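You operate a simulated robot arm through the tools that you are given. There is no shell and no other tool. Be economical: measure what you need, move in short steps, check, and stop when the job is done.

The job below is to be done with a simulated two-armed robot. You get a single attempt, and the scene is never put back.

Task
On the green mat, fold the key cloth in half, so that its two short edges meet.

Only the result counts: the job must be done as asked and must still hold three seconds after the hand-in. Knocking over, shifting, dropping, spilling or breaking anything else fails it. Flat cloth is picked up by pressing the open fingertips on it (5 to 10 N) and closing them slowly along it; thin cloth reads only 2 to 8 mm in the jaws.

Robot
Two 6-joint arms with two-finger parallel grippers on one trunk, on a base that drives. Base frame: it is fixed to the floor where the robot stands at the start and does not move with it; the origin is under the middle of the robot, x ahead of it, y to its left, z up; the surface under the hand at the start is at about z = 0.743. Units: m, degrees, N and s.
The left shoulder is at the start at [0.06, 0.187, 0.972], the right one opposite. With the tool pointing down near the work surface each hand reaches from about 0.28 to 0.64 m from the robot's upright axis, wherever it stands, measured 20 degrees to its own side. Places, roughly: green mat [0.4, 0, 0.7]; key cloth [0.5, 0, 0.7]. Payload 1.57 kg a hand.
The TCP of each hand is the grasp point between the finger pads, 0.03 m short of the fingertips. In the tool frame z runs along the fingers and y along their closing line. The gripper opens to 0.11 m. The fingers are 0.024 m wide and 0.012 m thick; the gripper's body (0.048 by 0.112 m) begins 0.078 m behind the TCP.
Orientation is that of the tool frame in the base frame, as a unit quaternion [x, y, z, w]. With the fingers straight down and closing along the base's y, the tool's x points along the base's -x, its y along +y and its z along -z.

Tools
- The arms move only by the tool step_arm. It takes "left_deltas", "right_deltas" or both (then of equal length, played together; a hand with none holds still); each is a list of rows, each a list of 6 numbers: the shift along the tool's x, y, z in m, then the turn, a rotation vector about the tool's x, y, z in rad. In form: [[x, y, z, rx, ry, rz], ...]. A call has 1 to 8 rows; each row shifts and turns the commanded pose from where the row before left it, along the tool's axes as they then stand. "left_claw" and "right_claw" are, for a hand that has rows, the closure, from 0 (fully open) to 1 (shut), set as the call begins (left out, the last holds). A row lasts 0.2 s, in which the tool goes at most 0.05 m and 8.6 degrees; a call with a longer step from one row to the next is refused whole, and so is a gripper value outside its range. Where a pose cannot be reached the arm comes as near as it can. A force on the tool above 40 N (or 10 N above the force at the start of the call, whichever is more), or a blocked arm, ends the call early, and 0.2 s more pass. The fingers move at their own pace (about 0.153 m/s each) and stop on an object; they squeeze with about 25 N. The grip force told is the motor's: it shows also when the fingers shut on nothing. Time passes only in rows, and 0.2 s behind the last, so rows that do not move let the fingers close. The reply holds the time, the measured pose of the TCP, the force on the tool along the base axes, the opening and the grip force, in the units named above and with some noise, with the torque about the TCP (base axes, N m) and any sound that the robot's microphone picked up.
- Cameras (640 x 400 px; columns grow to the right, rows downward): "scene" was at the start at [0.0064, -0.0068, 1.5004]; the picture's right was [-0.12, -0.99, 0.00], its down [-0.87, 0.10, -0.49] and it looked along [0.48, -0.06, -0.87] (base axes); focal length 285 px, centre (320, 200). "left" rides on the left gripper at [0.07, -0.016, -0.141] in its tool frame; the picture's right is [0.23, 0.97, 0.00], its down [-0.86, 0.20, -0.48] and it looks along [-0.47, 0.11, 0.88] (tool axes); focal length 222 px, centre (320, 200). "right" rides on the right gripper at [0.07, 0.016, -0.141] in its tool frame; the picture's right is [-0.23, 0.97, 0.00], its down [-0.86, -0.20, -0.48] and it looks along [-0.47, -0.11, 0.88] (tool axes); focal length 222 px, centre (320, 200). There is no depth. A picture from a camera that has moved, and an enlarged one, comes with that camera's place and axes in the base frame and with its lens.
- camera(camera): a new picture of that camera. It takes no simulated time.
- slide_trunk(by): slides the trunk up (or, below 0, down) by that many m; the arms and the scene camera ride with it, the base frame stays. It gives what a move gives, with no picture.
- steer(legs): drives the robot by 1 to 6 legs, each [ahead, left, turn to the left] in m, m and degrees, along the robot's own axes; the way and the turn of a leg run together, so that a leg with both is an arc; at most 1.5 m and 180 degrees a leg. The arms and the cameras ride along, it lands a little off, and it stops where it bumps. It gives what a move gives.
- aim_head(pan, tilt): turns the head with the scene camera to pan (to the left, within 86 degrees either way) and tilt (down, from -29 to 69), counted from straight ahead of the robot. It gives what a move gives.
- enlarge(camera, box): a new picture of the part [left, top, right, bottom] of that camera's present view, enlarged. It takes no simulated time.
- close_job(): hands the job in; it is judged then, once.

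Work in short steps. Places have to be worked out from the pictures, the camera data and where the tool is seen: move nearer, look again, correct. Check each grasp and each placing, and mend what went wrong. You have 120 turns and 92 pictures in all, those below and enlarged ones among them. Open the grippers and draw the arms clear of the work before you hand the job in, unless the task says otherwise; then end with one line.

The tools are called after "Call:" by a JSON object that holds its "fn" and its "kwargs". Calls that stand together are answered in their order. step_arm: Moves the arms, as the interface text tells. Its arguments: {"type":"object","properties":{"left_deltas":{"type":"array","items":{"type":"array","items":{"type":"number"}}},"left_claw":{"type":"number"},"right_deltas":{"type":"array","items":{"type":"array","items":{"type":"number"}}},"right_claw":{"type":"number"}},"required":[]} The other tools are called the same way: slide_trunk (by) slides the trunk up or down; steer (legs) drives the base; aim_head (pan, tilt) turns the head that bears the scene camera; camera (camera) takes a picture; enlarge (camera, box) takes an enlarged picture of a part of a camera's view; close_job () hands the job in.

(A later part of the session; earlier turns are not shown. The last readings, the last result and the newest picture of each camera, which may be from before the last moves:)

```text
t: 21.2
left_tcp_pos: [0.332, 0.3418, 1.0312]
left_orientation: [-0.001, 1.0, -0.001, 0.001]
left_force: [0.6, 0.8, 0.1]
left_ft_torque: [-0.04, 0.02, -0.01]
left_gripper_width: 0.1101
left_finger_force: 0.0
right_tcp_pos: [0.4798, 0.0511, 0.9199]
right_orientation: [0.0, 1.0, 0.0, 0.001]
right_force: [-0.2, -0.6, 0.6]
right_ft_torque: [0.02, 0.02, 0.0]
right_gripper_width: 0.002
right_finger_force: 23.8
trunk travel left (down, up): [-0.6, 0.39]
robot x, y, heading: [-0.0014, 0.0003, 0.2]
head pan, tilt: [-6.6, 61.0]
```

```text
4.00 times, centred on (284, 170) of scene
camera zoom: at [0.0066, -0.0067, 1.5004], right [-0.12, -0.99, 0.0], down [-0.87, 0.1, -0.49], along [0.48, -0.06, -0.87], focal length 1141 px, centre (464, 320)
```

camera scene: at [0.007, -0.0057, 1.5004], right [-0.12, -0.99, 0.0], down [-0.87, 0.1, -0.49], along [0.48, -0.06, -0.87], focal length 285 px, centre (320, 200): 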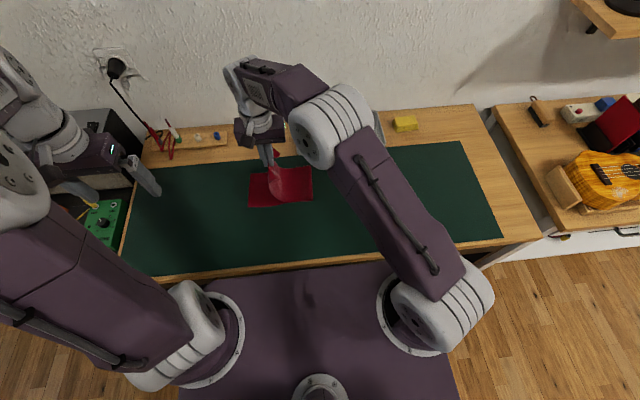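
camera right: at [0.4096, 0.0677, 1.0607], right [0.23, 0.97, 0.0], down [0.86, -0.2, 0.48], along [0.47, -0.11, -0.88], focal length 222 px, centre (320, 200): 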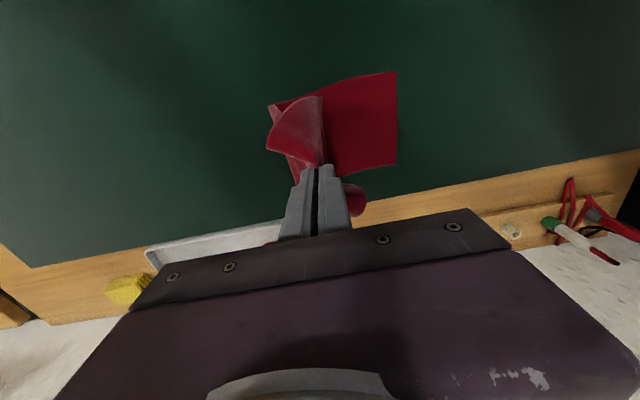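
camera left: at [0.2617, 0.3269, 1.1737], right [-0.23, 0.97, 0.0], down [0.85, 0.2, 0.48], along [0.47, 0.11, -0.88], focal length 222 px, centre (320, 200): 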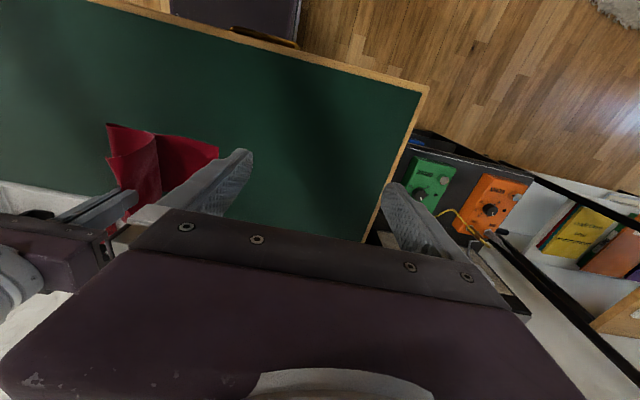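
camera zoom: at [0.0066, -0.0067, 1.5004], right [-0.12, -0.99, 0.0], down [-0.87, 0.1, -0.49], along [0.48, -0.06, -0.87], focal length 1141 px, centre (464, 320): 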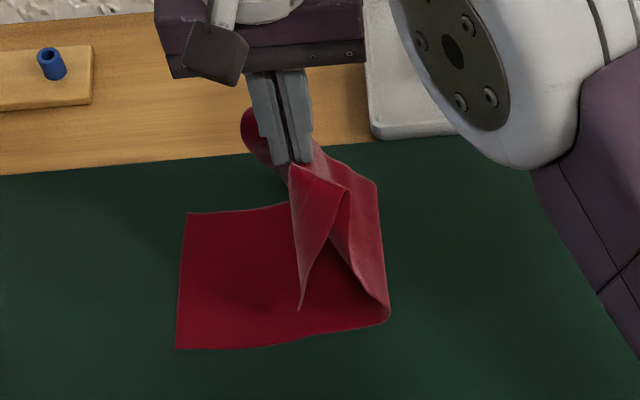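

The flap fell fully open and the lower half hasn't moved. Now I'll swing the hanging end left until its edge is over y≈0.16.

Call:
{"fn": "step_arm", "kwargs": {"right_deltas": [[-0.001, 0.022, -0.006, 0, 0, 0], [-0.001, 0.022, 0, 0, 0, 0], [-0.001, 0.022, 0, 0, 0, 0], [-0.001, 0.022, 0, 0, 0, 0], [0, 0, 0, 0, 0, 0], [0, 0, 0, 0, 0, 0]]}}

Call:
{"fn": "camera", "kwargs": {"camera": "right"}}

Call:
{"fn": "enlarge", "kwargs": {"camera": "left", "box": [20, 90, 260, 240]}}

Call:
{"fn": "enlarge", "kwargs": {"camera": "scene", "box": [220, 120, 348, 220]}}

```text
t: 22.6
left_tcp_pos: [0.3313, 0.342, 1.0327]
left_orientation: [-0.001, 1.0, 0.0, 0.002]
left_force: [0.2, 0.4, 0.1]
left_ft_torque: [0.01, -0.04, 0.0]
left_gripper_width: 0.1099
left_finger_force: 0.2
right_tcp_pos: [0.4808, 0.1371, 0.9266]
right_orientation: [0.0, 1.0, -0.001, -0.001]
right_force: [0.2, 0.5, -0.4]
right_ft_torque: [0.0, 0.03, 0.0]
right_gripper_width: 0.0021
right_finger_force: 23.6
trunk travel left (down, up): [-0.6, 0.39]
robot x, y, heading: [-0.0002, 0.0044, 0.1]
head pan, tilt: [-6.6, 61.0]
```

```text
60 pictures are left
camera right: at [0.4124, 0.1541, 1.0669], right [0.23, 0.97, 0.0], down [0.86, -0.2, 0.48], along [0.47, -0.11, -0.88], focal length 222 px, centre (320, 200)
```

right: 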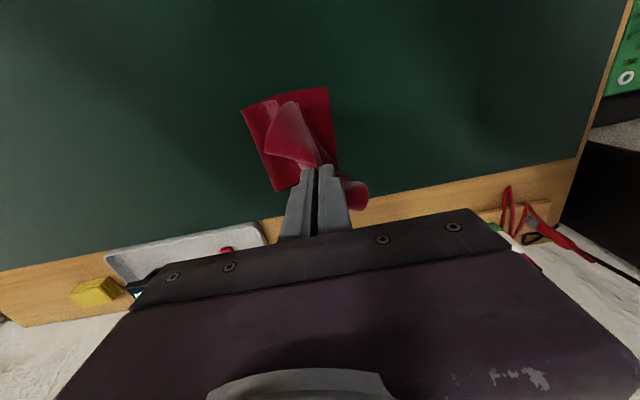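

```text
2.67 times, centred on (140, 165) of left
camera zoom: at [0.2612, 0.3264, 1.1739], right [-0.23, 0.97, 0.0], down [0.85, 0.2, 0.48], along [0.47, 0.11, -0.88], focal length 592 px, centre (800, 293)
```

zoom: 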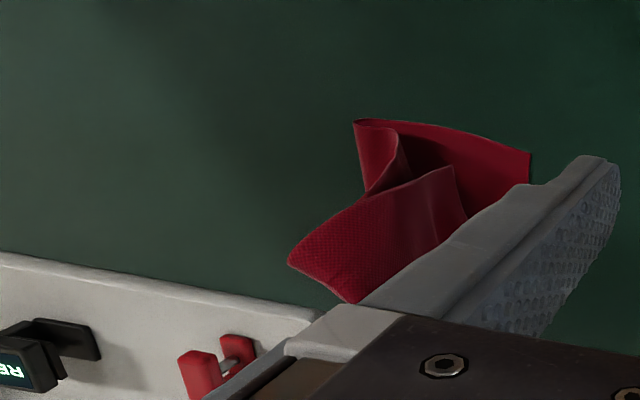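

```text
4.00 times, centred on (284, 170) of scene
camera zoom: at [0.0065, -0.0064, 1.5004], right [-0.12, -0.99, 0.0], down [-0.87, 0.1, -0.49], along [0.48, -0.06, -0.87], focal length 1141 px, centre (464, 320)
```

zoom: 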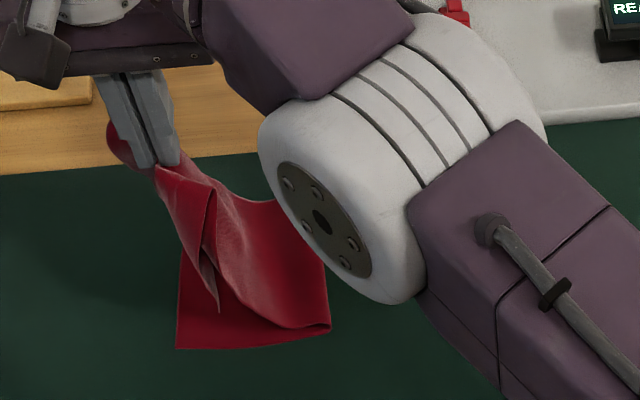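

The flap hangs straight with its edge at y≈0.127, about 4 cm up. I'll move further left to overshoot slightly and lower to near touch.

Call:
{"fn": "step_arm", "kwargs": {"right_deltas": [[0, 0.02, 0, 0, 0, 0], [0, 0.02, 0.005, 0, 0, 0], [0, 0.01, 0.015, 0, 0, 0], [0, 0, 0.015, 0, 0, 0], [0, 0, 0, 0, 0, 0]]}}

Call:
{"fn": "camera", "kwargs": {"camera": "right"}}

Call:
{"fn": "enlarge", "kwargs": {"camera": "scene", "box": [200, 120, 328, 220]}}

```text
t: 23.8
left_tcp_pos: [0.3308, 0.3428, 1.0328]
left_orientation: [-0.001, 1.0, 0.0, 0.002]
left_force: [0.5, 0.0, -0.6]
left_ft_torque: [0.0, 0.0, -0.01]
left_gripper_width: 0.1097
left_finger_force: 0.0
right_tcp_pos: [0.4699, 0.1576, 0.8918]
right_orientation: [0.0, 1.0, 0.0, 0.0]
right_force: [0.2, -0.1, 0.4]
right_ft_torque: [-0.02, 0.01, 0.01]
right_gripper_width: 0.0021
right_finger_force: 23.5
right hand out of reach, approached as far as the arm can: row 1, 2, 3
trunk travel left (down, up): [-0.6, 0.39]
robot x, y, heading: [0.0018, -0.0012, 0.2]
head pan, tilt: [-6.6, 61.0]
```

```text
57 pictures are left
camera right: at [0.4002, 0.1737, 1.0314], right [0.23, 0.97, 0.0], down [0.85, -0.2, 0.48], along [0.47, -0.11, -0.88], focal length 222 px, centre (320, 200)
```

right: 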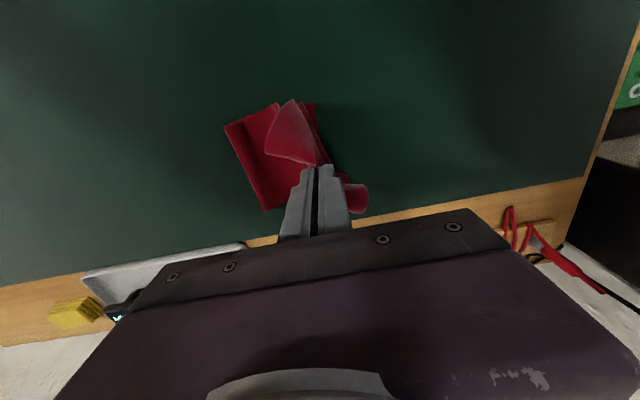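

```text
4.00 times, centred on (264, 170) of scene
camera zoom: at [0.0065, -0.0066, 1.5004], right [-0.12, -0.99, 0.0], down [-0.87, 0.1, -0.49], along [0.48, -0.06, -0.87], focal length 1141 px, centre (544, 320)
```

zoom: 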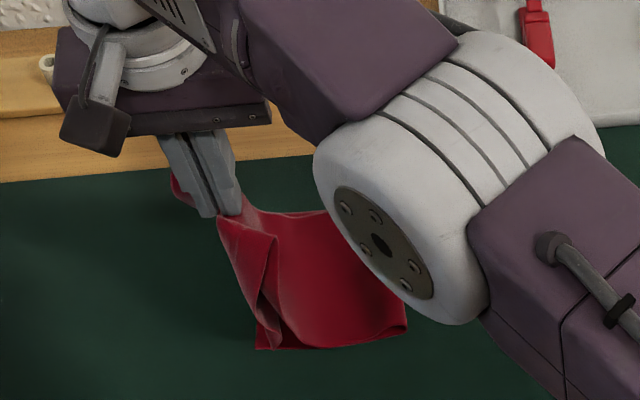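

The right arm is at its reach limit. I'll hold for a moment to see where it settles before deciding whether to drive the base left.

Call:
{"fn": "step_arm", "kwargs": {"right_deltas": [[0, 0, 0, 0, 0, 0], [0, 0, 0, 0, 0, 0]]}}

```text
t: 24.4
left_tcp_pos: [0.3323, 0.3421, 1.0327]
left_orientation: [-0.001, 1.0, 0.0, 0.002]
left_force: [0.2, 0.0, 0.3]
left_ft_torque: [0.0, 0.0, -0.03]
left_gripper_width: 0.1103
left_finger_force: 0.0
right_tcp_pos: [0.4692, 0.1565, 0.8906]
right_orientation: [0.0, 1.0, 0.0, 0.0]
right_force: [0.1, -0.4, -0.2]
right_ft_torque: [0.02, 0.03, 0.0]
right_gripper_width: 0.0021
right_finger_force: 24.0
trunk travel left (down, up): [-0.6, 0.39]
robot x, y, heading: [-0.0052, -0.0024, -0.1]
head pan, tilt: [-6.6, 61.0]
```

The pose was clipped to (0.469, 0.157). A base shift left of about 5 cm would give reach, so I'll look left for clearance first.

Call:
{"fn": "aim_head", "kwargs": {"pan": 45, "tilt": 50}}

Call:
{"fn": "camera", "kwargs": {"camera": "scene"}}

```text
t: 25.6
left_tcp_pos: [0.3305, 0.3426, 1.0331]
left_orientation: [-0.001, 1.0, 0.0, 0.002]
left_force: [-0.4, 0.3, 0.2]
left_ft_torque: [0.01, -0.03, 0.0]
left_gripper_width: 0.11
left_finger_force: 0.1
right_tcp_pos: [0.4701, 0.1566, 0.8899]
right_orientation: [0.0, 1.0, 0.0, 0.0]
right_force: [0.2, 0.3, -1.2]
right_ft_torque: [0.04, 0.01, 0.04]
right_gripper_width: 0.0021
right_finger_force: 23.9
trunk travel left (down, up): [-0.6, 0.39]
robot x, y, heading: [-0.0004, -0.0014, 0.1]
head pan, tilt: [45.0, 50.0]
```

```text
55 pictures are left
camera scene: at [-0.0042, 0.0553, 1.5141], right [0.71, -0.71, 0.0], down [-0.54, -0.54, -0.64], along [0.45, 0.45, -0.77], focal length 285 px, centre (320, 200)
```

scene: 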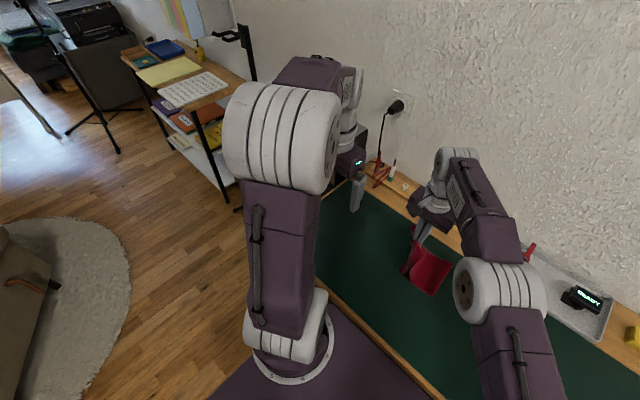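

The floor on the left is clear, so I'll drive 6 cm left with the cloth held.

Call:
{"fn": "steer", "kwargs": {"legs": [[0, 0.06, 0]]}}

Call:
{"fn": "aim_head", "kwargs": {"pan": 10, "tilt": 60}}

Call:
{"fn": "camera", "kwargs": {"camera": "scene"}}

Call:
{"fn": "camera", "kwargs": {"camera": "right"}}

```text
t: 26.6
left_tcp_pos: [0.333, 0.4038, 1.0317]
left_orientation: [0.0, 1.0, 0.0, 0.002]
left_force: [-0.6, 0.0, -0.2]
left_ft_torque: [-0.05, 0.03, -0.04]
left_gripper_width: 0.1099
left_finger_force: 0.0
right_tcp_pos: [0.4701, 0.2172, 0.8901]
right_orientation: [0.0, 1.0, 0.001, 0.0]
right_force: [0.8, 0.4, -0.3]
right_ft_torque: [-0.07, -0.01, -0.01]
right_gripper_width: 0.0022
right_finger_force: 23.4
trunk travel left (down, up): [-0.6, 0.39]
robot x, y, heading: [0.0005, 0.0596, -0.0]
head pan, tilt: [45.0, 50.0]
```

```text
t: 27.6
left_tcp_pos: [0.3312, 0.4014, 1.0323]
left_orientation: [-0.001, 1.0, 0.0, 0.002]
left_force: [0.7, -0.2, 0.3]
left_ft_torque: [-0.01, 0.02, 0.01]
left_gripper_width: 0.1099
left_finger_force: 0.1
right_tcp_pos: [0.4695, 0.2167, 0.891]
right_orientation: [0.0, 1.0, 0.0, 0.001]
right_force: [-0.8, 0.2, 0.0]
right_ft_torque: [-0.01, -0.03, 0.01]
right_gripper_width: 0.0022
right_finger_force: 23.7
trunk travel left (down, up): [-0.6, 0.39]
robot x, y, heading: [0.0022, 0.0593, -0.0]
head pan, tilt: [10.0, 60.0]
```

```text
54 pictures are left
camera scene: at [0.007, 0.0726, 1.5015], right [0.17, -0.98, 0.0], down [-0.85, -0.15, -0.5], along [0.49, 0.09, -0.87], focal length 285 px, centre (320, 200)
```

scene: 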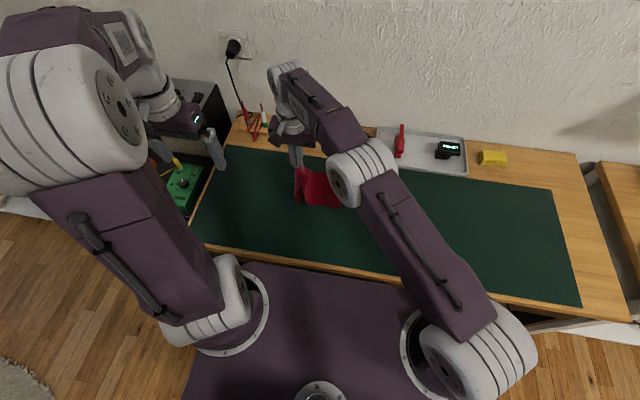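

```text
53 pictures are left
camera right: at [0.4003, 0.2333, 1.0315], right [0.23, 0.97, 0.0], down [0.85, -0.2, 0.48], along [0.47, -0.11, -0.88], focal length 222 px, centre (320, 200)
```

right: 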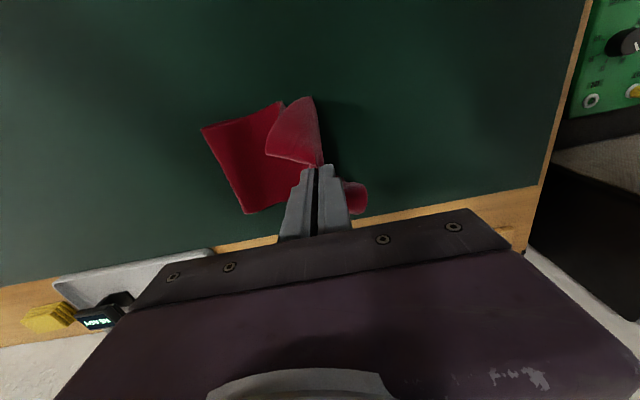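

I'll zoom in on the cloth to locate both edges.

Call:
{"fn": "enlarge", "kwargs": {"camera": "scene", "box": [250, 120, 378, 220]}}

Call:
{"fn": "enlarge", "kwargs": {"camera": "left", "box": [0, 60, 240, 210]}}

```text
4.00 times, centred on (314, 170) of scene
camera zoom: at [0.007, 0.0726, 1.5015], right [0.17, -0.98, 0.0], down [-0.85, -0.15, -0.5], along [0.49, 0.09, -0.87], focal length 1141 px, centre (344, 320)
```

zoom: 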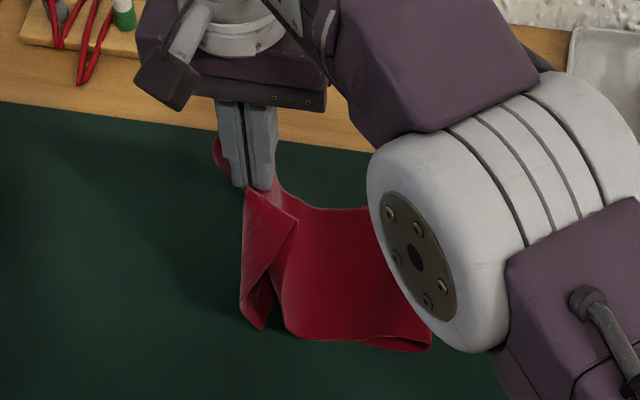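

```text
2.67 times, centred on (120, 135) of left
camera zoom: at [0.2614, 0.386, 1.174], right [-0.23, 0.97, 0.0], down [0.85, 0.2, 0.48], along [0.47, 0.11, -0.88], focal length 592 px, centre (853, 373)
```

zoom: 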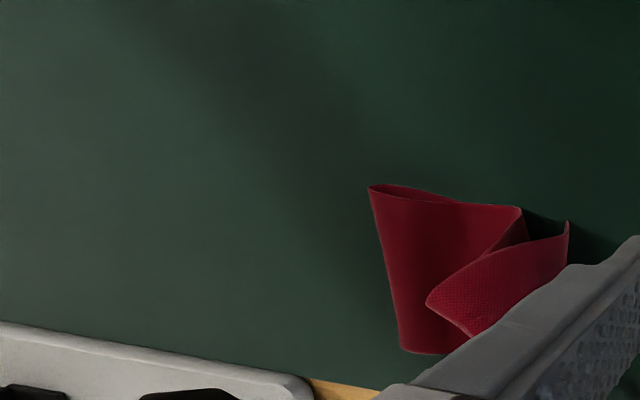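

The hanging edge is at y≈0.208, touching the mat beyond the lower edge. I'll lift slightly, move back right and restore x, then touch down at about y=0.168.

Call:
{"fn": "step_arm", "kwargs": {"right_deltas": [[-0.005, -0.01, -0.014, 0, 0, 0], [-0.005, -0.013, 0, 0, 0, 0], [-0.004, -0.013, 0, 0, 0, 0], [0, 0, 0, 0, 0, 0], [0, 0, 0.01, 0, 0, 0], [0, -0.002, 0.01, 0, 0, 0]]}}

Call:
{"fn": "enlarge", "kwargs": {"camera": "scene", "box": [250, 120, 378, 220]}}

Call:
{"fn": "enlarge", "kwargs": {"camera": "left", "box": [0, 60, 240, 210]}}

```text
t: 29.0
left_tcp_pos: [0.332, 0.4024, 1.0334]
left_orientation: [-0.001, 1.0, 0.0, 0.002]
left_force: [-0.8, -0.5, -0.6]
left_ft_torque: [-0.02, 0.01, 0.0]
left_gripper_width: 0.11
left_finger_force: 0.1
right_tcp_pos: [0.4849, 0.1786, 0.8832]
right_orientation: [-0.001, 1.0, 0.0, 0.001]
right_force: [-0.2, -0.1, 0.0]
right_ft_torque: [-0.02, -0.02, 0.01]
right_gripper_width: 0.0024
right_finger_force: 23.7
trunk travel left (down, up): [-0.6, 0.39]
robot x, y, heading: [-0.0011, 0.0613, -0.1]
head pan, tilt: [10.0, 60.0]
```

```text
4.00 times, centred on (314, 170) of scene
camera zoom: at [0.007, 0.0724, 1.5015], right [0.17, -0.98, 0.0], down [-0.85, -0.15, -0.5], along [0.49, 0.09, -0.87], focal length 1141 px, centre (344, 320)
```

zoom: 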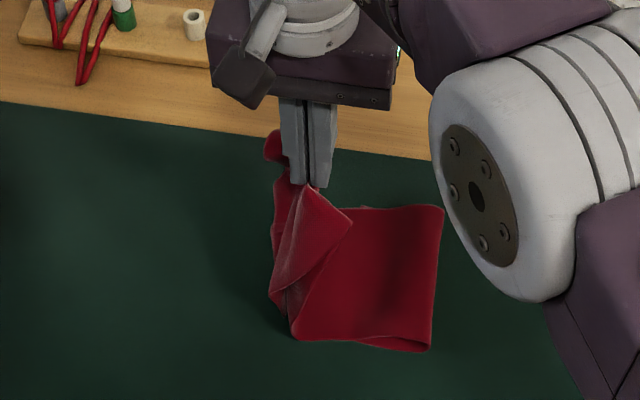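

```text
2.67 times, centred on (120, 135) of left
camera zoom: at [0.2615, 0.3858, 1.1741], right [-0.23, 0.97, 0.0], down [0.85, 0.2, 0.48], along [0.47, 0.11, -0.88], focal length 592 px, centre (853, 373)
```

zoom: 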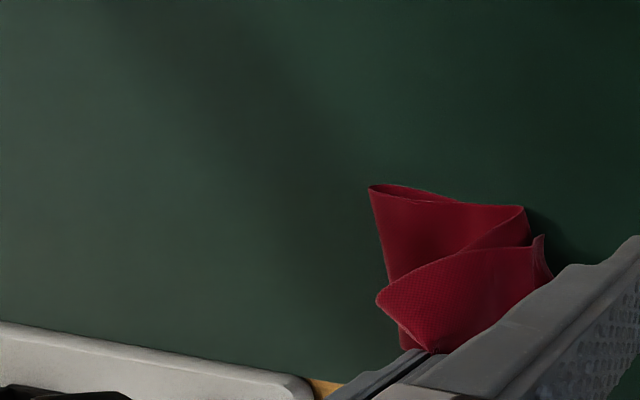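

The hanging edge is at y≈0.198, and the lower layer's left edge seems to be near 0.18. I'll start laying the strip down by arcing right and down around that edge.

Call:
{"fn": "step_arm", "kwargs": {"right_deltas": [[0, -0.0235, 0.01, 0, 0, 0], [0, -0.025, 0.015, 0, 0, 0], [0, -0.018, 0.018, 0, 0, 0], [0, 0, 0, 0, 0, 0]]}}

Call:
{"fn": "enlarge", "kwargs": {"camera": "scene", "box": [250, 120, 378, 220]}}

Call:
{"fn": "enlarge", "kwargs": {"camera": "left", "box": [0, 60, 240, 210]}}

Call:
{"fn": "camera", "kwargs": {"camera": "right"}}

```text
t: 30.0
left_tcp_pos: [0.3315, 0.4027, 1.0327]
left_orientation: [0.0, 1.0, 0.0, 0.002]
left_force: [-0.2, 0.3, 0.2]
left_ft_torque: [-0.02, -0.01, 0.01]
left_gripper_width: 0.1101
left_finger_force: 0.1
right_tcp_pos: [0.484, 0.1125, 0.8397]
right_orientation: [0.0, 1.0, -0.001, 0.0]
right_force: [-0.6, -0.4, -0.4]
right_ft_torque: [-0.06, 0.01, 0.05]
right_gripper_width: 0.0023
right_finger_force: 23.4
trunk travel left (down, up): [-0.6, 0.39]
robot x, y, heading: [0.003, 0.0562, -0.1]
head pan, tilt: [10.0, 60.0]
```

```text
4.00 times, centred on (314, 170) of scene
camera zoom: at [0.0068, 0.0727, 1.5015], right [0.17, -0.98, 0.0], down [-0.85, -0.15, -0.5], along [0.49, 0.09, -0.87], focal length 1141 px, centre (344, 320)
```

zoom: 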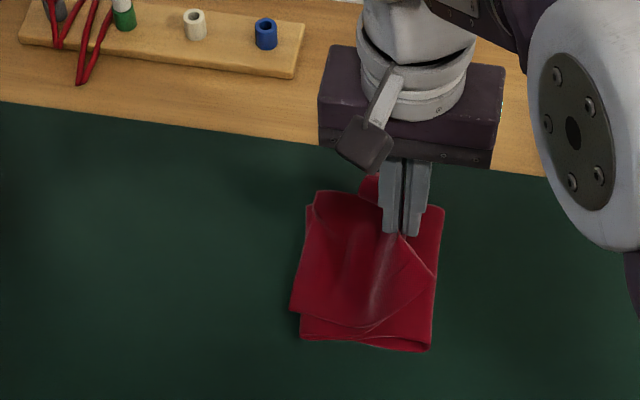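

```text
2.67 times, centred on (120, 135) of left
camera zoom: at [0.2613, 0.3861, 1.174], right [-0.23, 0.97, 0.0], down [0.85, 0.2, 0.48], along [0.47, 0.11, -0.88], focal length 592 px, centre (853, 373)
```

zoom: 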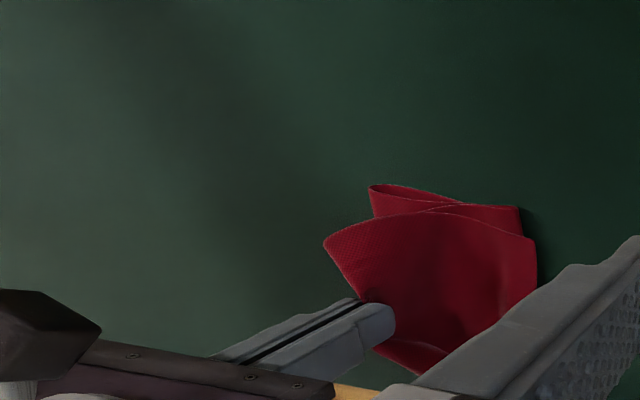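

```text
46 pictures are left
camera right: at [0.4141, 0.1294, 0.9817], right [0.23, 0.97, 0.0], down [0.85, -0.2, 0.48], along [0.47, -0.11, -0.88], focal length 222 px, centre (320, 200)
```

right: 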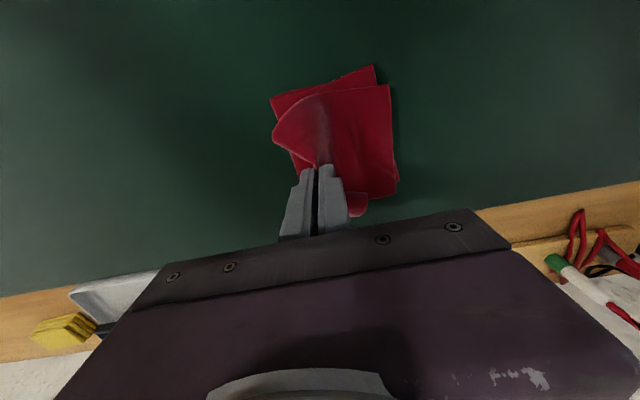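

The strip is laid with its edge to the left. The upper edge runs (0.436,0.189) to (0.547,0.191) and the lower one (0.417,0.177) to (0.54,0.198), so the upper layer needs about 9° of yaw. I'll raise slightly, yaw, then continue lowering.

Call:
{"fn": "step_arm", "kwargs": {"right_deltas": [[0, 0.006, -0.014, 0, 0, 0], [-0.002, 0, 0, 0, 0, -0.075], [-0.002, 0, 0, 0, 0, -0.075], [0, -0.004, 0.012, 0, 0, 0], [-0.002, -0.01, 0.018, 0, 0, 0], [0, 0, 0, 0, 0, 0]]}}

Call:
{"fn": "enlarge", "kwargs": {"camera": "scene", "box": [250, 120, 378, 220]}}

Call:
{"fn": "camera", "kwargs": {"camera": "right"}}

```text
t: 31.4
left_tcp_pos: [0.3319, 0.4026, 1.0317]
left_orientation: [0.0, 1.0, -0.001, 0.002]
left_force: [0.1, 0.5, -0.5]
left_ft_torque: [0.01, -0.02, -0.01]
left_gripper_width: 0.1101
left_finger_force: 0.1
right_tcp_pos: [0.4903, 0.1041, 0.8257]
right_orientation: [-0.075, 0.997, 0.0, -0.001]
right_force: [0.0, 0.7, 0.5]
right_ft_torque: [0.02, -0.01, -0.03]
right_gripper_width: 0.0022
right_finger_force: 23.4
trunk travel left (down, up): [-0.6, 0.39]
robot x, y, heading: [0.0009, 0.0586, -0.2]
head pan, tilt: [10.0, 60.0]
```

```text
4.00 times, centred on (314, 170) of scene
camera zoom: at [0.0066, 0.0727, 1.5015], right [0.17, -0.98, 0.0], down [-0.85, -0.15, -0.5], along [0.49, 0.09, -0.87], focal length 1141 px, centre (344, 320)
```

zoom: 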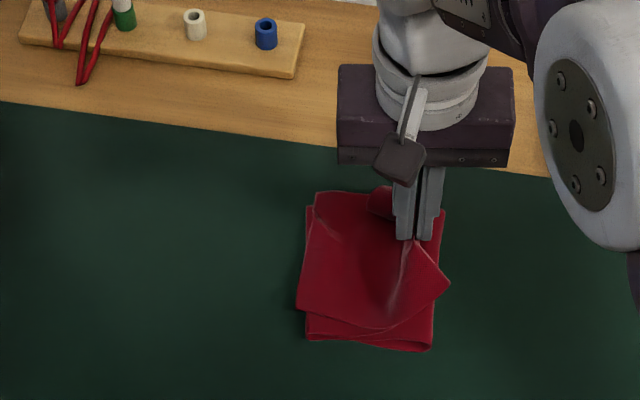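

```text
44 pictures are left
camera right: at [0.4193, 0.1104, 0.9664], right [0.08, 1.0, 0.0], down [0.88, -0.07, 0.48], along [0.48, -0.04, -0.88], focal length 222 px, centre (320, 200)
```

right: 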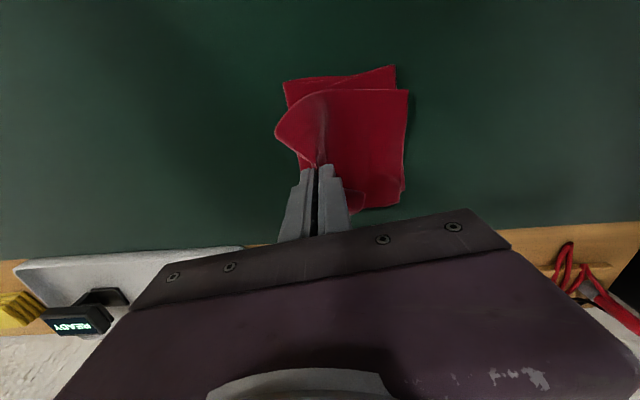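

The layers' edges are close in y, but the upper layer sits about 1.5 cm too far in +x. I'll lift a little more, shift it towards the robot and lay it down again.

Call:
{"fn": "step_arm", "kwargs": {"right_deltas": [[0, 0.008, -0.018, 0, 0, 0], [0, 0.006, -0.018, 0, 0, 0], [0.01, 0, 0, 0, 0, 0], [0.008, 0, 0, 0, 0, 0], [0, -0.008, 0.018, 0, 0, 0], [0, -0.01, 0.018, 0, 0, 0], [0, 0, 0, 0, 0, 0]]}}

Call:
{"fn": "enlarge", "kwargs": {"camera": "scene", "box": [250, 120, 378, 220]}}

Call:
{"fn": "enlarge", "kwargs": {"camera": "right", "box": [240, 50, 440, 215]}}

```text
t: 33.0
left_tcp_pos: [0.3316, 0.4019, 1.033]
left_orientation: [0.0, 1.0, 0.0, 0.002]
left_force: [1.1, 0.6, -0.2]
left_ft_torque: [-0.01, -0.02, -0.03]
left_gripper_width: 0.1099
left_finger_force: 0.1
right_tcp_pos: [0.4758, 0.0973, 0.8242]
right_orientation: [-0.074, 0.997, -0.001, 0.0]
right_force: [0.5, 0.4, -0.7]
right_ft_torque: [-0.03, -0.01, -0.02]
right_gripper_width: 0.0019
right_finger_force: 23.3
trunk travel left (down, up): [-0.6, 0.39]
robot x, y, heading: [-0.0004, 0.0609, -0.1]
head pan, tilt: [10.0, 60.0]
```

```text
4.00 times, centred on (314, 170) of scene
camera zoom: at [0.0067, 0.0726, 1.5015], right [0.17, -0.98, 0.0], down [-0.85, -0.15, -0.5], along [0.49, 0.09, -0.87], focal length 1141 px, centre (344, 320)
```

zoom: 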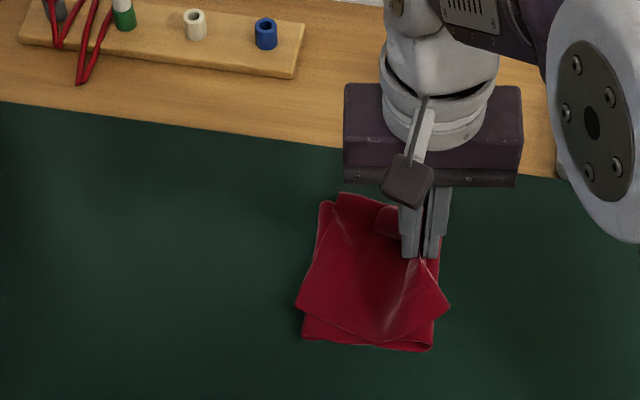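

```text
2.42 times, centred on (340, 132) of right
camera zoom: at [0.4046, 0.1037, 0.9662], right [0.08, 1.0, 0.0], down [0.88, -0.07, 0.48], along [0.48, -0.04, -0.88], focal length 538 px, centre (272, 364)
```

zoom: 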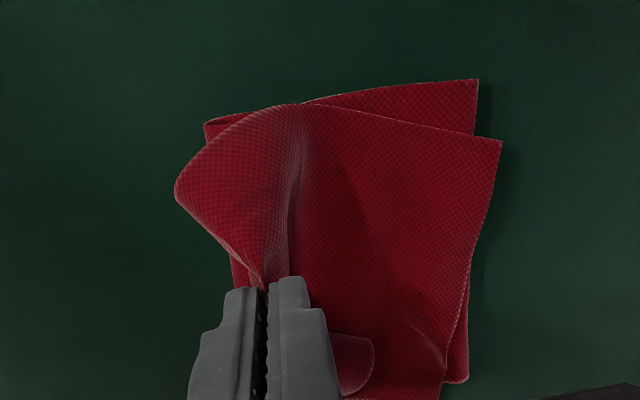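

The edge stays pinned by friction while the hand shifts: the upper edge is now at -6.5° and 1.2 cm too far in x. I'll lift the end fully off, set the yaw to about 3° and x to 0.471, then swing left and re-lay as before.

Call:
{"fn": "step_arm", "kwargs": {"right_deltas": [[0, 0.016, -0.03, 0, 0, 0], [0, 0.018, -0.03, 0, 0, 0], [-0.002, 0.018, -0.028, 0, 0, 0], [-0.003, 0.01, 0, 0, 0, 0.095], [0, 0.013, 0, 0, 0, 0], [0, 0.013, 0, 0, 0, 0], [0, 0, 0, 0, 0, 0]]}}

Call:
{"fn": "enlarge", "kwargs": {"camera": "scene", "box": [250, 120, 378, 220]}}

Call:
{"fn": "enlarge", "kwargs": {"camera": "right", "box": [200, 50, 400, 215]}}

```text
t: 34.6
left_tcp_pos: [0.3326, 0.4014, 1.0321]
left_orientation: [0.0, 1.0, 0.001, 0.001]
left_force: [-0.5, -0.2, 0.0]
left_ft_torque: [0.0, 0.03, 0.01]
left_gripper_width: 0.1101
left_finger_force: 0.0
right_tcp_pos: [0.4691, 0.1863, 0.9132]
right_orientation: [-0.027, 1.0, 0.0, 0.0]
right_force: [-0.7, 0.3, 0.9]
right_ft_torque: [0.0, 0.01, -0.01]
right_gripper_width: 0.0023
right_finger_force: 23.5
trunk travel left (down, up): [-0.6, 0.39]
robot x, y, heading: [0.002, 0.0598, 0.0]
head pan, tilt: [10.0, 60.0]
```

```text
4.00 times, centred on (314, 170) of scene
camera zoom: at [0.007, 0.0721, 1.5015], right [0.17, -0.98, 0.0], down [-0.85, -0.15, -0.5], along [0.49, 0.09, -0.87], focal length 1141 px, centre (344, 320)
```

zoom: 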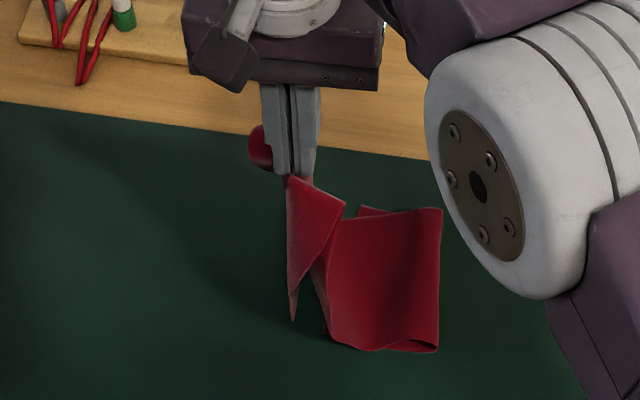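

```text
2.42 times, centred on (300, 132) of right
camera zoom: at [0.3984, 0.1987, 1.0547], right [0.17, 0.98, 0.0], down [0.86, -0.15, 0.48], along [0.47, -0.08, -0.88], focal length 538 px, centre (368, 364)
```

zoom: 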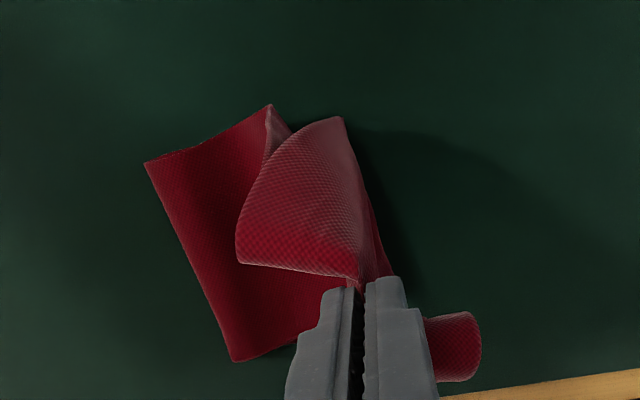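

The hanging edge is at y≈0.182 and x-aligned (near corner 0.417), while the lower edge is now at y≈0.157. I'll move 1.5 cm right, touch down and arc as before.

Call:
{"fn": "step_arm", "kwargs": {"right_deltas": [[0, -0.015, 0, 0, 0, 0], [0, 0, 0, 0, 0, 0], [0, -0.001, 0.015, 0, 0, 0], [0, -0.002, 0.015, 0, 0, 0], [0, -0.024, 0.01, 0, 0, 0], [0, -0.025, 0.015, 0, 0, 0], [0, -0.018, 0.018, 0, 0, 0], [0, 0, 0, 0, 0, 0]]}}

Call:
{"fn": "enlarge", "kwargs": {"camera": "scene", "box": [250, 120, 378, 220]}}

Call:
{"fn": "enlarge", "kwargs": {"camera": "right", "box": [240, 50, 440, 215]}}

```text
t: 36.4
left_tcp_pos: [0.3308, 0.4025, 1.0319]
left_orientation: [0.0, 1.0, 0.0, 0.002]
left_force: [0.4, 0.5, 0.1]
left_ft_torque: [0.0, -0.02, 0.01]
left_gripper_width: 0.1101
left_finger_force: 0.0
right_tcp_pos: [0.4747, 0.101, 0.8391]
right_orientation: [-0.028, 1.0, 0.0, 0.0]
right_force: [-0.1, 0.1, 0.2]
right_ft_torque: [0.01, 0.02, -0.02]
right_gripper_width: 0.0023
right_finger_force: 23.4
trunk travel left (down, up): [-0.6, 0.39]
robot x, y, heading: [-0.0003, 0.06, -0.0]
head pan, tilt: [10.0, 60.0]
```

```text
4.00 times, centred on (314, 170) of scene
camera zoom: at [0.0067, 0.0726, 1.5015], right [0.17, -0.98, 0.0], down [-0.85, -0.15, -0.5], along [0.49, 0.09, -0.87], focal length 1141 px, centre (344, 320)
```

zoom: 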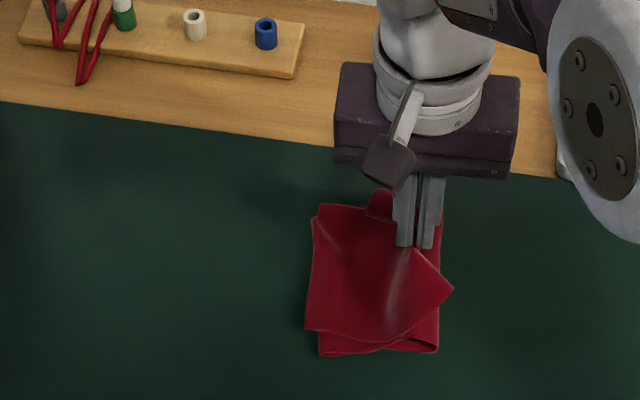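

```text
2.42 times, centred on (340, 132) of right
camera zoom: at [0.4043, 0.1145, 0.9808], right [0.17, 0.98, 0.0], down [0.86, -0.15, 0.48], along [0.47, -0.08, -0.88], focal length 538 px, centre (272, 364)
```

zoom: 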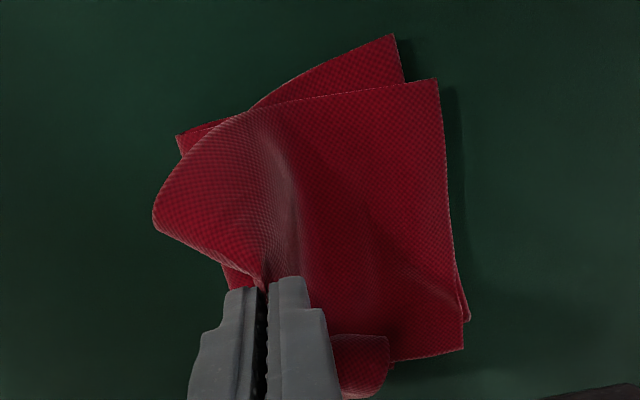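

The top layer is well laid, but the bottom layer follows the hand: its corners are (0.402,0.162) and (0.523,0.190) against the top's (0.418,0.176) and (0.536,0.185). With the right hand holding the top, I'll press the exposed lower near corner with the closed, tilted left fingers and drag it into line. First I'll bring the left hand near.

Call:
{"fn": "step_arm", "kwargs": {"left_deltas": [[-0.0145, -0.03, 0.024, 0, 0, 0], [-0.0145, -0.03, 0.024, 0, 0, 0], [-0.0145, -0.03, 0.024, 0, 0, 0], [-0.0145, -0.03, 0.024, 0, 0, 0], [-0.0145, -0.02, 0.024, 0.131, 0, 0], [0, 0, 0, 0.131, 0, 0], [0, 0, 0, 0.131, 0, 0], [0, 0, 0, 0.131, 0, 0]], "left_claw": 1.0}}

Call:
{"fn": "camera", "kwargs": {"camera": "left"}}

Call:
{"fn": "camera", "kwargs": {"camera": "scene"}}

```text
t: 38.2
left_tcp_pos: [0.4052, 0.2632, 0.9124]
left_orientation: [0.0, 0.966, -0.26, 0.002]
left_force: [0.2, 0.0, -0.3]
left_ft_torque: [0.0, -0.01, -0.01]
left_gripper_width: 0.0001
left_finger_force: 21.0
right_tcp_pos: [0.4747, 0.1032, 0.8406]
right_orientation: [-0.027, 1.0, -0.001, 0.0]
right_force: [0.0, -1.1, -0.5]
right_ft_torque: [-0.03, -0.01, 0.02]
right_gripper_width: 0.0022
right_finger_force: 23.7
trunk travel left (down, up): [-0.6, 0.39]
robot x, y, heading: [-0.001, 0.0613, -0.1]
head pan, tilt: [10.0, 60.0]
```

```text
37 pictures are left
camera left: at [0.3344, 0.3201, 1.0433], right [-0.23, 0.84, -0.49], down [0.85, 0.41, 0.32], along [0.47, -0.35, -0.81], focal length 222 px, centre (320, 200)
```

left: 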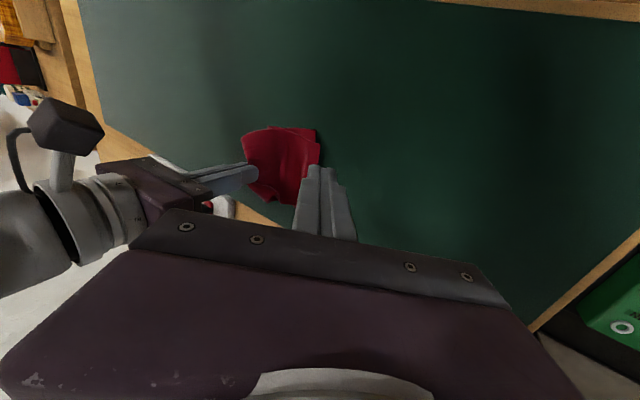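

```text
36 pictures are left
camera scene: at [0.0075, 0.0736, 1.5015], right [0.17, -0.98, 0.0], down [-0.85, -0.15, -0.5], along [0.49, 0.09, -0.87], focal length 285 px, centre (320, 200)
```

scene: 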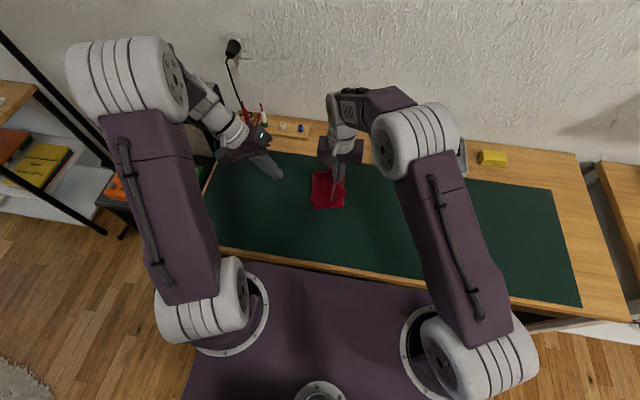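

The left hand is tilted 30° with its fingers closed. I'll approach the exposed near corner along the fingers, to about 2.5 cm above it.

Call:
{"fn": "step_arm", "kwargs": {"left_deltas": [[0, -0.009, 0.0375, 0, 0, 0], [0, -0.009, 0.0375, 0, 0, 0], [0, -0.009, 0.0375, 0, 0, 0], [0, -0.009, 0.0375, 0, 0, 0], [0, 0, 0, 0, 0, 0]]}}

Call:
{"fn": "enlarge", "kwargs": {"camera": "left", "box": [220, 80, 420, 230]}}

Call:
{"fn": "enlarge", "kwargs": {"camera": "scene", "box": [260, 130, 388, 230]}}

```text
t: 39.4
left_tcp_pos: [0.4059, 0.1541, 0.8006]
left_orientation: [0.001, 0.966, -0.259, 0.002]
left_force: [-0.1, 0.6, 0.1]
left_ft_torque: [0.04, 0.03, -0.03]
left_gripper_width: 0.0002
left_finger_force: 21.3
right_tcp_pos: [0.4745, 0.1023, 0.8404]
right_orientation: [-0.027, 1.0, 0.0, 0.0]
right_force: [-1.0, -0.5, 0.1]
right_ft_torque: [0.02, 0.0, 0.0]
right_gripper_width: 0.0021
right_finger_force: 23.4
trunk travel left (down, up): [-0.6, 0.39]
robot x, y, heading: [-0.0012, 0.0605, 0.0]
head pan, tilt: [10.0, 60.0]
```

```text
2.67 times, centred on (320, 155) of left
camera zoom: at [0.3367, 0.2113, 0.9308], right [-0.23, 0.84, -0.49], down [0.85, 0.41, 0.32], along [0.47, -0.34, -0.81], focal length 592 px, centre (320, 320)
```

zoom: 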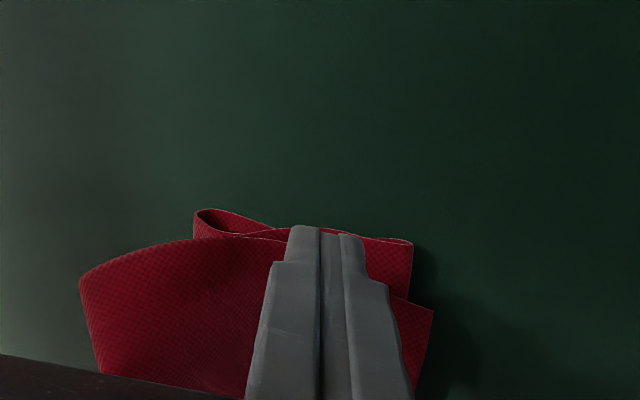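

```text
4.00 times, centred on (324, 180) of scene
camera zoom: at [0.0064, 0.073, 1.5015], right [0.17, -0.98, 0.0], down [-0.85, -0.15, -0.5], along [0.49, 0.09, -0.87], focal length 1141 px, centre (304, 280)
```

zoom: 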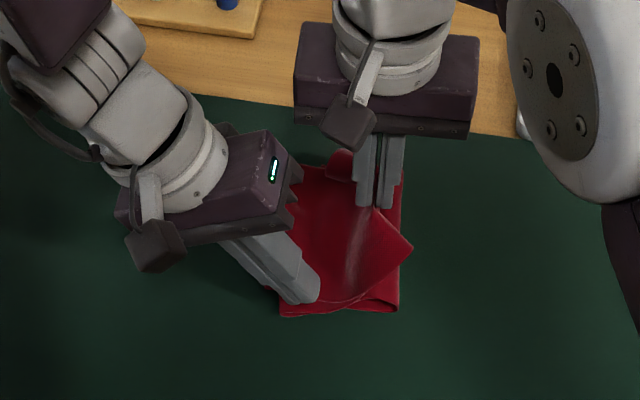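

Measurements agree: bottom near corner (0.402,0.158), top near corner (0.418,0.174). I'll lower the left fingertip vertically onto the exposed strip.

Call:
{"fn": "step_arm", "kwargs": {"left_deltas": [[0.002, 0.006, 0.0087, 0, 0, 0], [0, 0.006, 0.0087, 0, 0, 0], [0, 0, 0, 0, 0, 0]]}}

Call:
{"fn": "step_arm", "kwargs": {"left_deltas": [[0, 0.0007, 0.0013, 0, 0, 0], [0, 0.0007, 0.0013, 0, 0, 0], [0, 0, 0, 0, 0, 0]]}}

```text
t: 40.2
left_tcp_pos: [0.4038, 0.1576, 0.781]
left_orientation: [0.0, 0.966, -0.259, 0.002]
left_force: [0.2, 0.6, -0.2]
left_ft_torque: [0.03, 0.01, 0.0]
left_gripper_width: 0.0
left_finger_force: 21.3
right_tcp_pos: [0.4743, 0.1029, 0.8392]
right_orientation: [-0.027, 1.0, 0.0, 0.001]
right_force: [-0.6, 0.3, 0.5]
right_ft_torque: [-0.02, 0.02, 0.0]
right_gripper_width: 0.0019
right_finger_force: 23.9
trunk travel left (down, up): [-0.6, 0.39]
robot x, y, heading: [-0.0004, 0.0561, -0.0]
head pan, tilt: [10.0, 60.0]
```

```text
t: 41.0
left_tcp_pos: [0.4027, 0.1576, 0.7771]
left_orientation: [0.001, 0.966, -0.259, 0.002]
left_force: [1.5, -0.3, 0.7]
left_ft_torque: [0.0, -0.03, -0.01]
left_gripper_width: 0.0001
left_finger_force: 21.1
right_tcp_pos: [0.475, 0.1019, 0.8398]
right_orientation: [-0.027, 1.0, 0.0, 0.0]
right_force: [-0.7, -0.8, -1.1]
right_ft_torque: [0.0, -0.02, 0.0]
right_gripper_width: 0.0022
right_finger_force: 23.2
trunk travel left (down, up): [-0.6, 0.39]
robot x, y, heading: [-0.0006, 0.0574, 0.1]
head pan, tilt: [10.0, 60.0]
```

I'm close to contact, so I'll lower in 1 mm steps.

Call:
{"fn": "step_arm", "kwargs": {"left_deltas": [[0, 0.0005, 0.0009, 0, 0, 0], [0, 0.0003, 0.0006, 0, 0, 0], [0, 0, 0, 0, 0, 0]]}}

```text
t: 41.8
left_tcp_pos: [0.4032, 0.1566, 0.7762]
left_orientation: [0.002, 0.966, -0.259, 0.003]
left_force: [2.0, 2.0, 10.0]
left_ft_torque: [-0.01, -0.14, 0.01]
left_gripper_width: 0.0
left_finger_force: 21.5
right_tcp_pos: [0.4736, 0.1011, 0.8402]
right_orientation: [-0.027, 1.0, 0.001, 0.0]
right_force: [-0.4, 0.0, 0.4]
right_ft_torque: [0.01, -0.02, -0.01]
right_gripper_width: 0.0024
right_finger_force: 23.6
trunk travel left (down, up): [-0.6, 0.39]
robot x, y, heading: [-0.001, 0.0635, 0.1]
head pan, tilt: [10.0, 60.0]
```

Contact is at 10 N. I'll drag the lower corner by (+0.016, +0.014) with -8° of yaw while the right hand holds the top.

Call:
{"fn": "step_arm", "kwargs": {"left_deltas": [[-0.004, 0.003, -0.00175, 0, 0.0175, 0.03], [-0.004, 0.003, -0.00175, 0, 0.0175, 0.03], [-0.004, 0.003, -0.00175, 0, 0.0175, 0.03], [-0.004, 0.003, -0.00175, 0, 0.0175, 0.03], [0, 0, 0, 0, 0, 0]]}}

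Call:
{"fn": "enlarge", "kwargs": {"camera": "right", "box": [240, 50, 440, 215]}}

```text
t: 43.0
left_tcp_pos: [0.4178, 0.1704, 0.7768]
left_orientation: [0.068, 0.964, -0.257, -0.017]
left_force: [-4.1, -4.3, 14.4]
left_ft_torque: [-0.21, 0.05, -0.06]
left_gripper_width: 0.0
left_finger_force: 21.4
right_tcp_pos: [0.4743, 0.1008, 0.8412]
right_orientation: [-0.026, 1.0, 0.0, 0.0]
right_force: [0.4, 0.0, 0.7]
right_ft_torque: [0.0, 0.04, -0.02]
right_gripper_width: 0.0022
right_finger_force: 24.1
trunk travel left (down, up): [-0.6, 0.39]
robot x, y, heading: [-0.0009, 0.0551, -0.2]
head pan, tilt: [10.0, 60.0]
```

```text
2.42 times, centred on (340, 132) of right
camera zoom: at [0.4029, 0.1137, 0.9817], right [0.17, 0.98, 0.0], down [0.86, -0.15, 0.48], along [0.47, -0.08, -0.88], focal length 538 px, centre (272, 364)
```

zoom: 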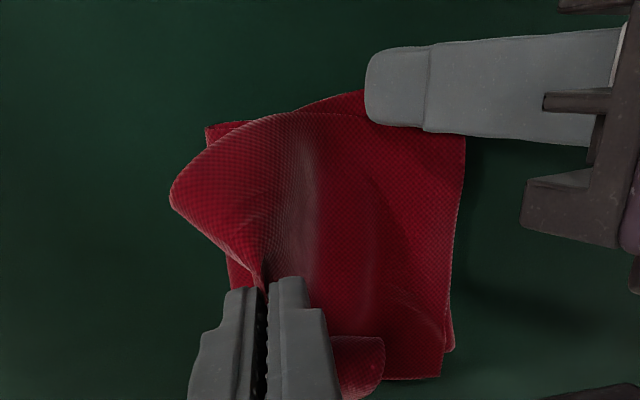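

Both layers shifted and now look closer together. I'll lift the left finger straight up and back to see.

Call:
{"fn": "step_arm", "kwargs": {"left_deltas": [[0, -0.003, -0.006, 0, 0, 0], [0, 0, -0.03, 0, 0, 0], [0, 0, -0.04, 0, 0, 0], [0, 0, -0.04, 0, 0, 0]]}}

Call:
{"fn": "enlarge", "kwargs": {"camera": "right", "box": [240, 50, 440, 215]}}

```text
t: 44.0
left_tcp_pos: [0.4247, 0.2249, 0.8783]
left_orientation: [0.067, 0.964, -0.257, -0.016]
left_force: [0.3, -0.3, 0.2]
left_ft_torque: [-0.01, 0.01, 0.0]
left_gripper_width: 0.0
left_finger_force: 21.2
right_tcp_pos: [0.4738, 0.102, 0.8408]
right_orientation: [-0.027, 1.0, 0.0, 0.001]
right_force: [-0.8, 0.2, 0.0]
right_ft_torque: [0.05, -0.02, 0.02]
right_gripper_width: 0.0025
right_finger_force: 23.4
trunk travel left (down, up): [-0.6, 0.39]
robot x, y, heading: [0.0022, 0.0595, -0.0]
head pan, tilt: [10.0, 60.0]
```

```text
2.42 times, centred on (340, 132) of right
camera zoom: at [0.4039, 0.1146, 0.9811], right [0.17, 0.98, 0.0], down [0.86, -0.15, 0.48], along [0.47, -0.08, -0.88], focal length 538 px, centre (272, 364)
```

zoom: 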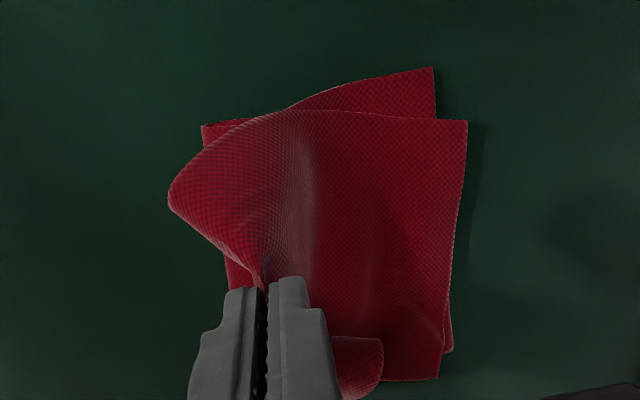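

The layers moved together, so the relative offset stays: the top sits about 1.6 cm in +x and 9.5° skewed. Friction couples them, so I'll pin the bottom's near corner with the left finger while the right hand lifts, shifts and re-lays the top. First I'll put the left finger on the corner.

Call:
{"fn": "step_arm", "kwargs": {"left_deltas": [[0.0025, -0.0014, 0.0366, 0, 0, 0], [0.0025, -0.0014, 0.0366, 0, 0, 0], [0.0025, -0.0014, 0.0366, 0, 0, 0], [0, 0, 0, 0, 0, 0]]}}

Call:
{"fn": "step_arm", "kwargs": {"left_deltas": [[0, 0.002, 0.0035, 0, 0, 0], [0, 0.001, 0.0017, 0, 0, 0], [0, 0, 0, 0, 0, 0]]}}

Call:
{"fn": "step_arm", "kwargs": {"left_deltas": [[0, 0.0006, 0.001, 0, 0, 0], [0, 0.0003, 0.0005, 0, 0, 0], [0, 0, 0, 0, 0, 0]]}}

```text
t: 45.0
left_tcp_pos: [0.412, 0.169, 0.7856]
left_orientation: [0.067, 0.964, -0.258, -0.017]
left_force: [0.0, -0.1, 0.3]
left_ft_torque: [0.01, 0.06, 0.06]
left_gripper_width: 0.0001
left_finger_force: 21.4
right_tcp_pos: [0.4748, 0.1018, 0.8397]
right_orientation: [-0.027, 1.0, 0.001, -0.001]
right_force: [0.4, 0.7, -1.0]
right_ft_torque: [-0.01, -0.03, -0.01]
right_gripper_width: 0.0024
right_finger_force: 23.7
trunk travel left (down, up): [-0.6, 0.39]
robot x, y, heading: [0.0014, 0.062, 0.0]
head pan, tilt: [10.0, 60.0]
```

```text
t: 45.8
left_tcp_pos: [0.4133, 0.1686, 0.7794]
left_orientation: [0.068, 0.963, -0.259, -0.016]
left_force: [-0.2, 0.0, -0.1]
left_ft_torque: [-0.01, -0.02, 0.0]
left_gripper_width: 0.0001
left_finger_force: 21.2
right_tcp_pos: [0.4751, 0.1025, 0.8397]
right_orientation: [-0.027, 1.0, 0.0, 0.001]
right_force: [0.4, 0.1, -0.7]
right_ft_torque: [0.04, 0.02, 0.01]
right_gripper_width: 0.0023
right_finger_force: 24.1
trunk travel left (down, up): [-0.6, 0.39]
robot x, y, heading: [-0.0023, 0.0611, -0.0]
head pan, tilt: [10.0, 60.0]
```

```text
t: 46.6
left_tcp_pos: [0.4112, 0.1695, 0.7763]
left_orientation: [0.067, 0.964, -0.258, -0.017]
left_force: [0.1, -0.1, 1.1]
left_ft_torque: [0.01, -0.03, -0.02]
left_gripper_width: 0.0
left_finger_force: 21.8
right_tcp_pos: [0.4748, 0.1017, 0.8403]
right_orientation: [-0.027, 1.0, 0.0, 0.001]
right_force: [0.3, 0.6, 0.5]
right_ft_torque: [0.01, 0.01, -0.02]
right_gripper_width: 0.0022
right_finger_force: 23.8
trunk travel left (down, up): [-0.6, 0.39]
robot x, y, heading: [0.0014, 0.0616, -0.1]
head pan, tilt: [10.0, 60.0]
```

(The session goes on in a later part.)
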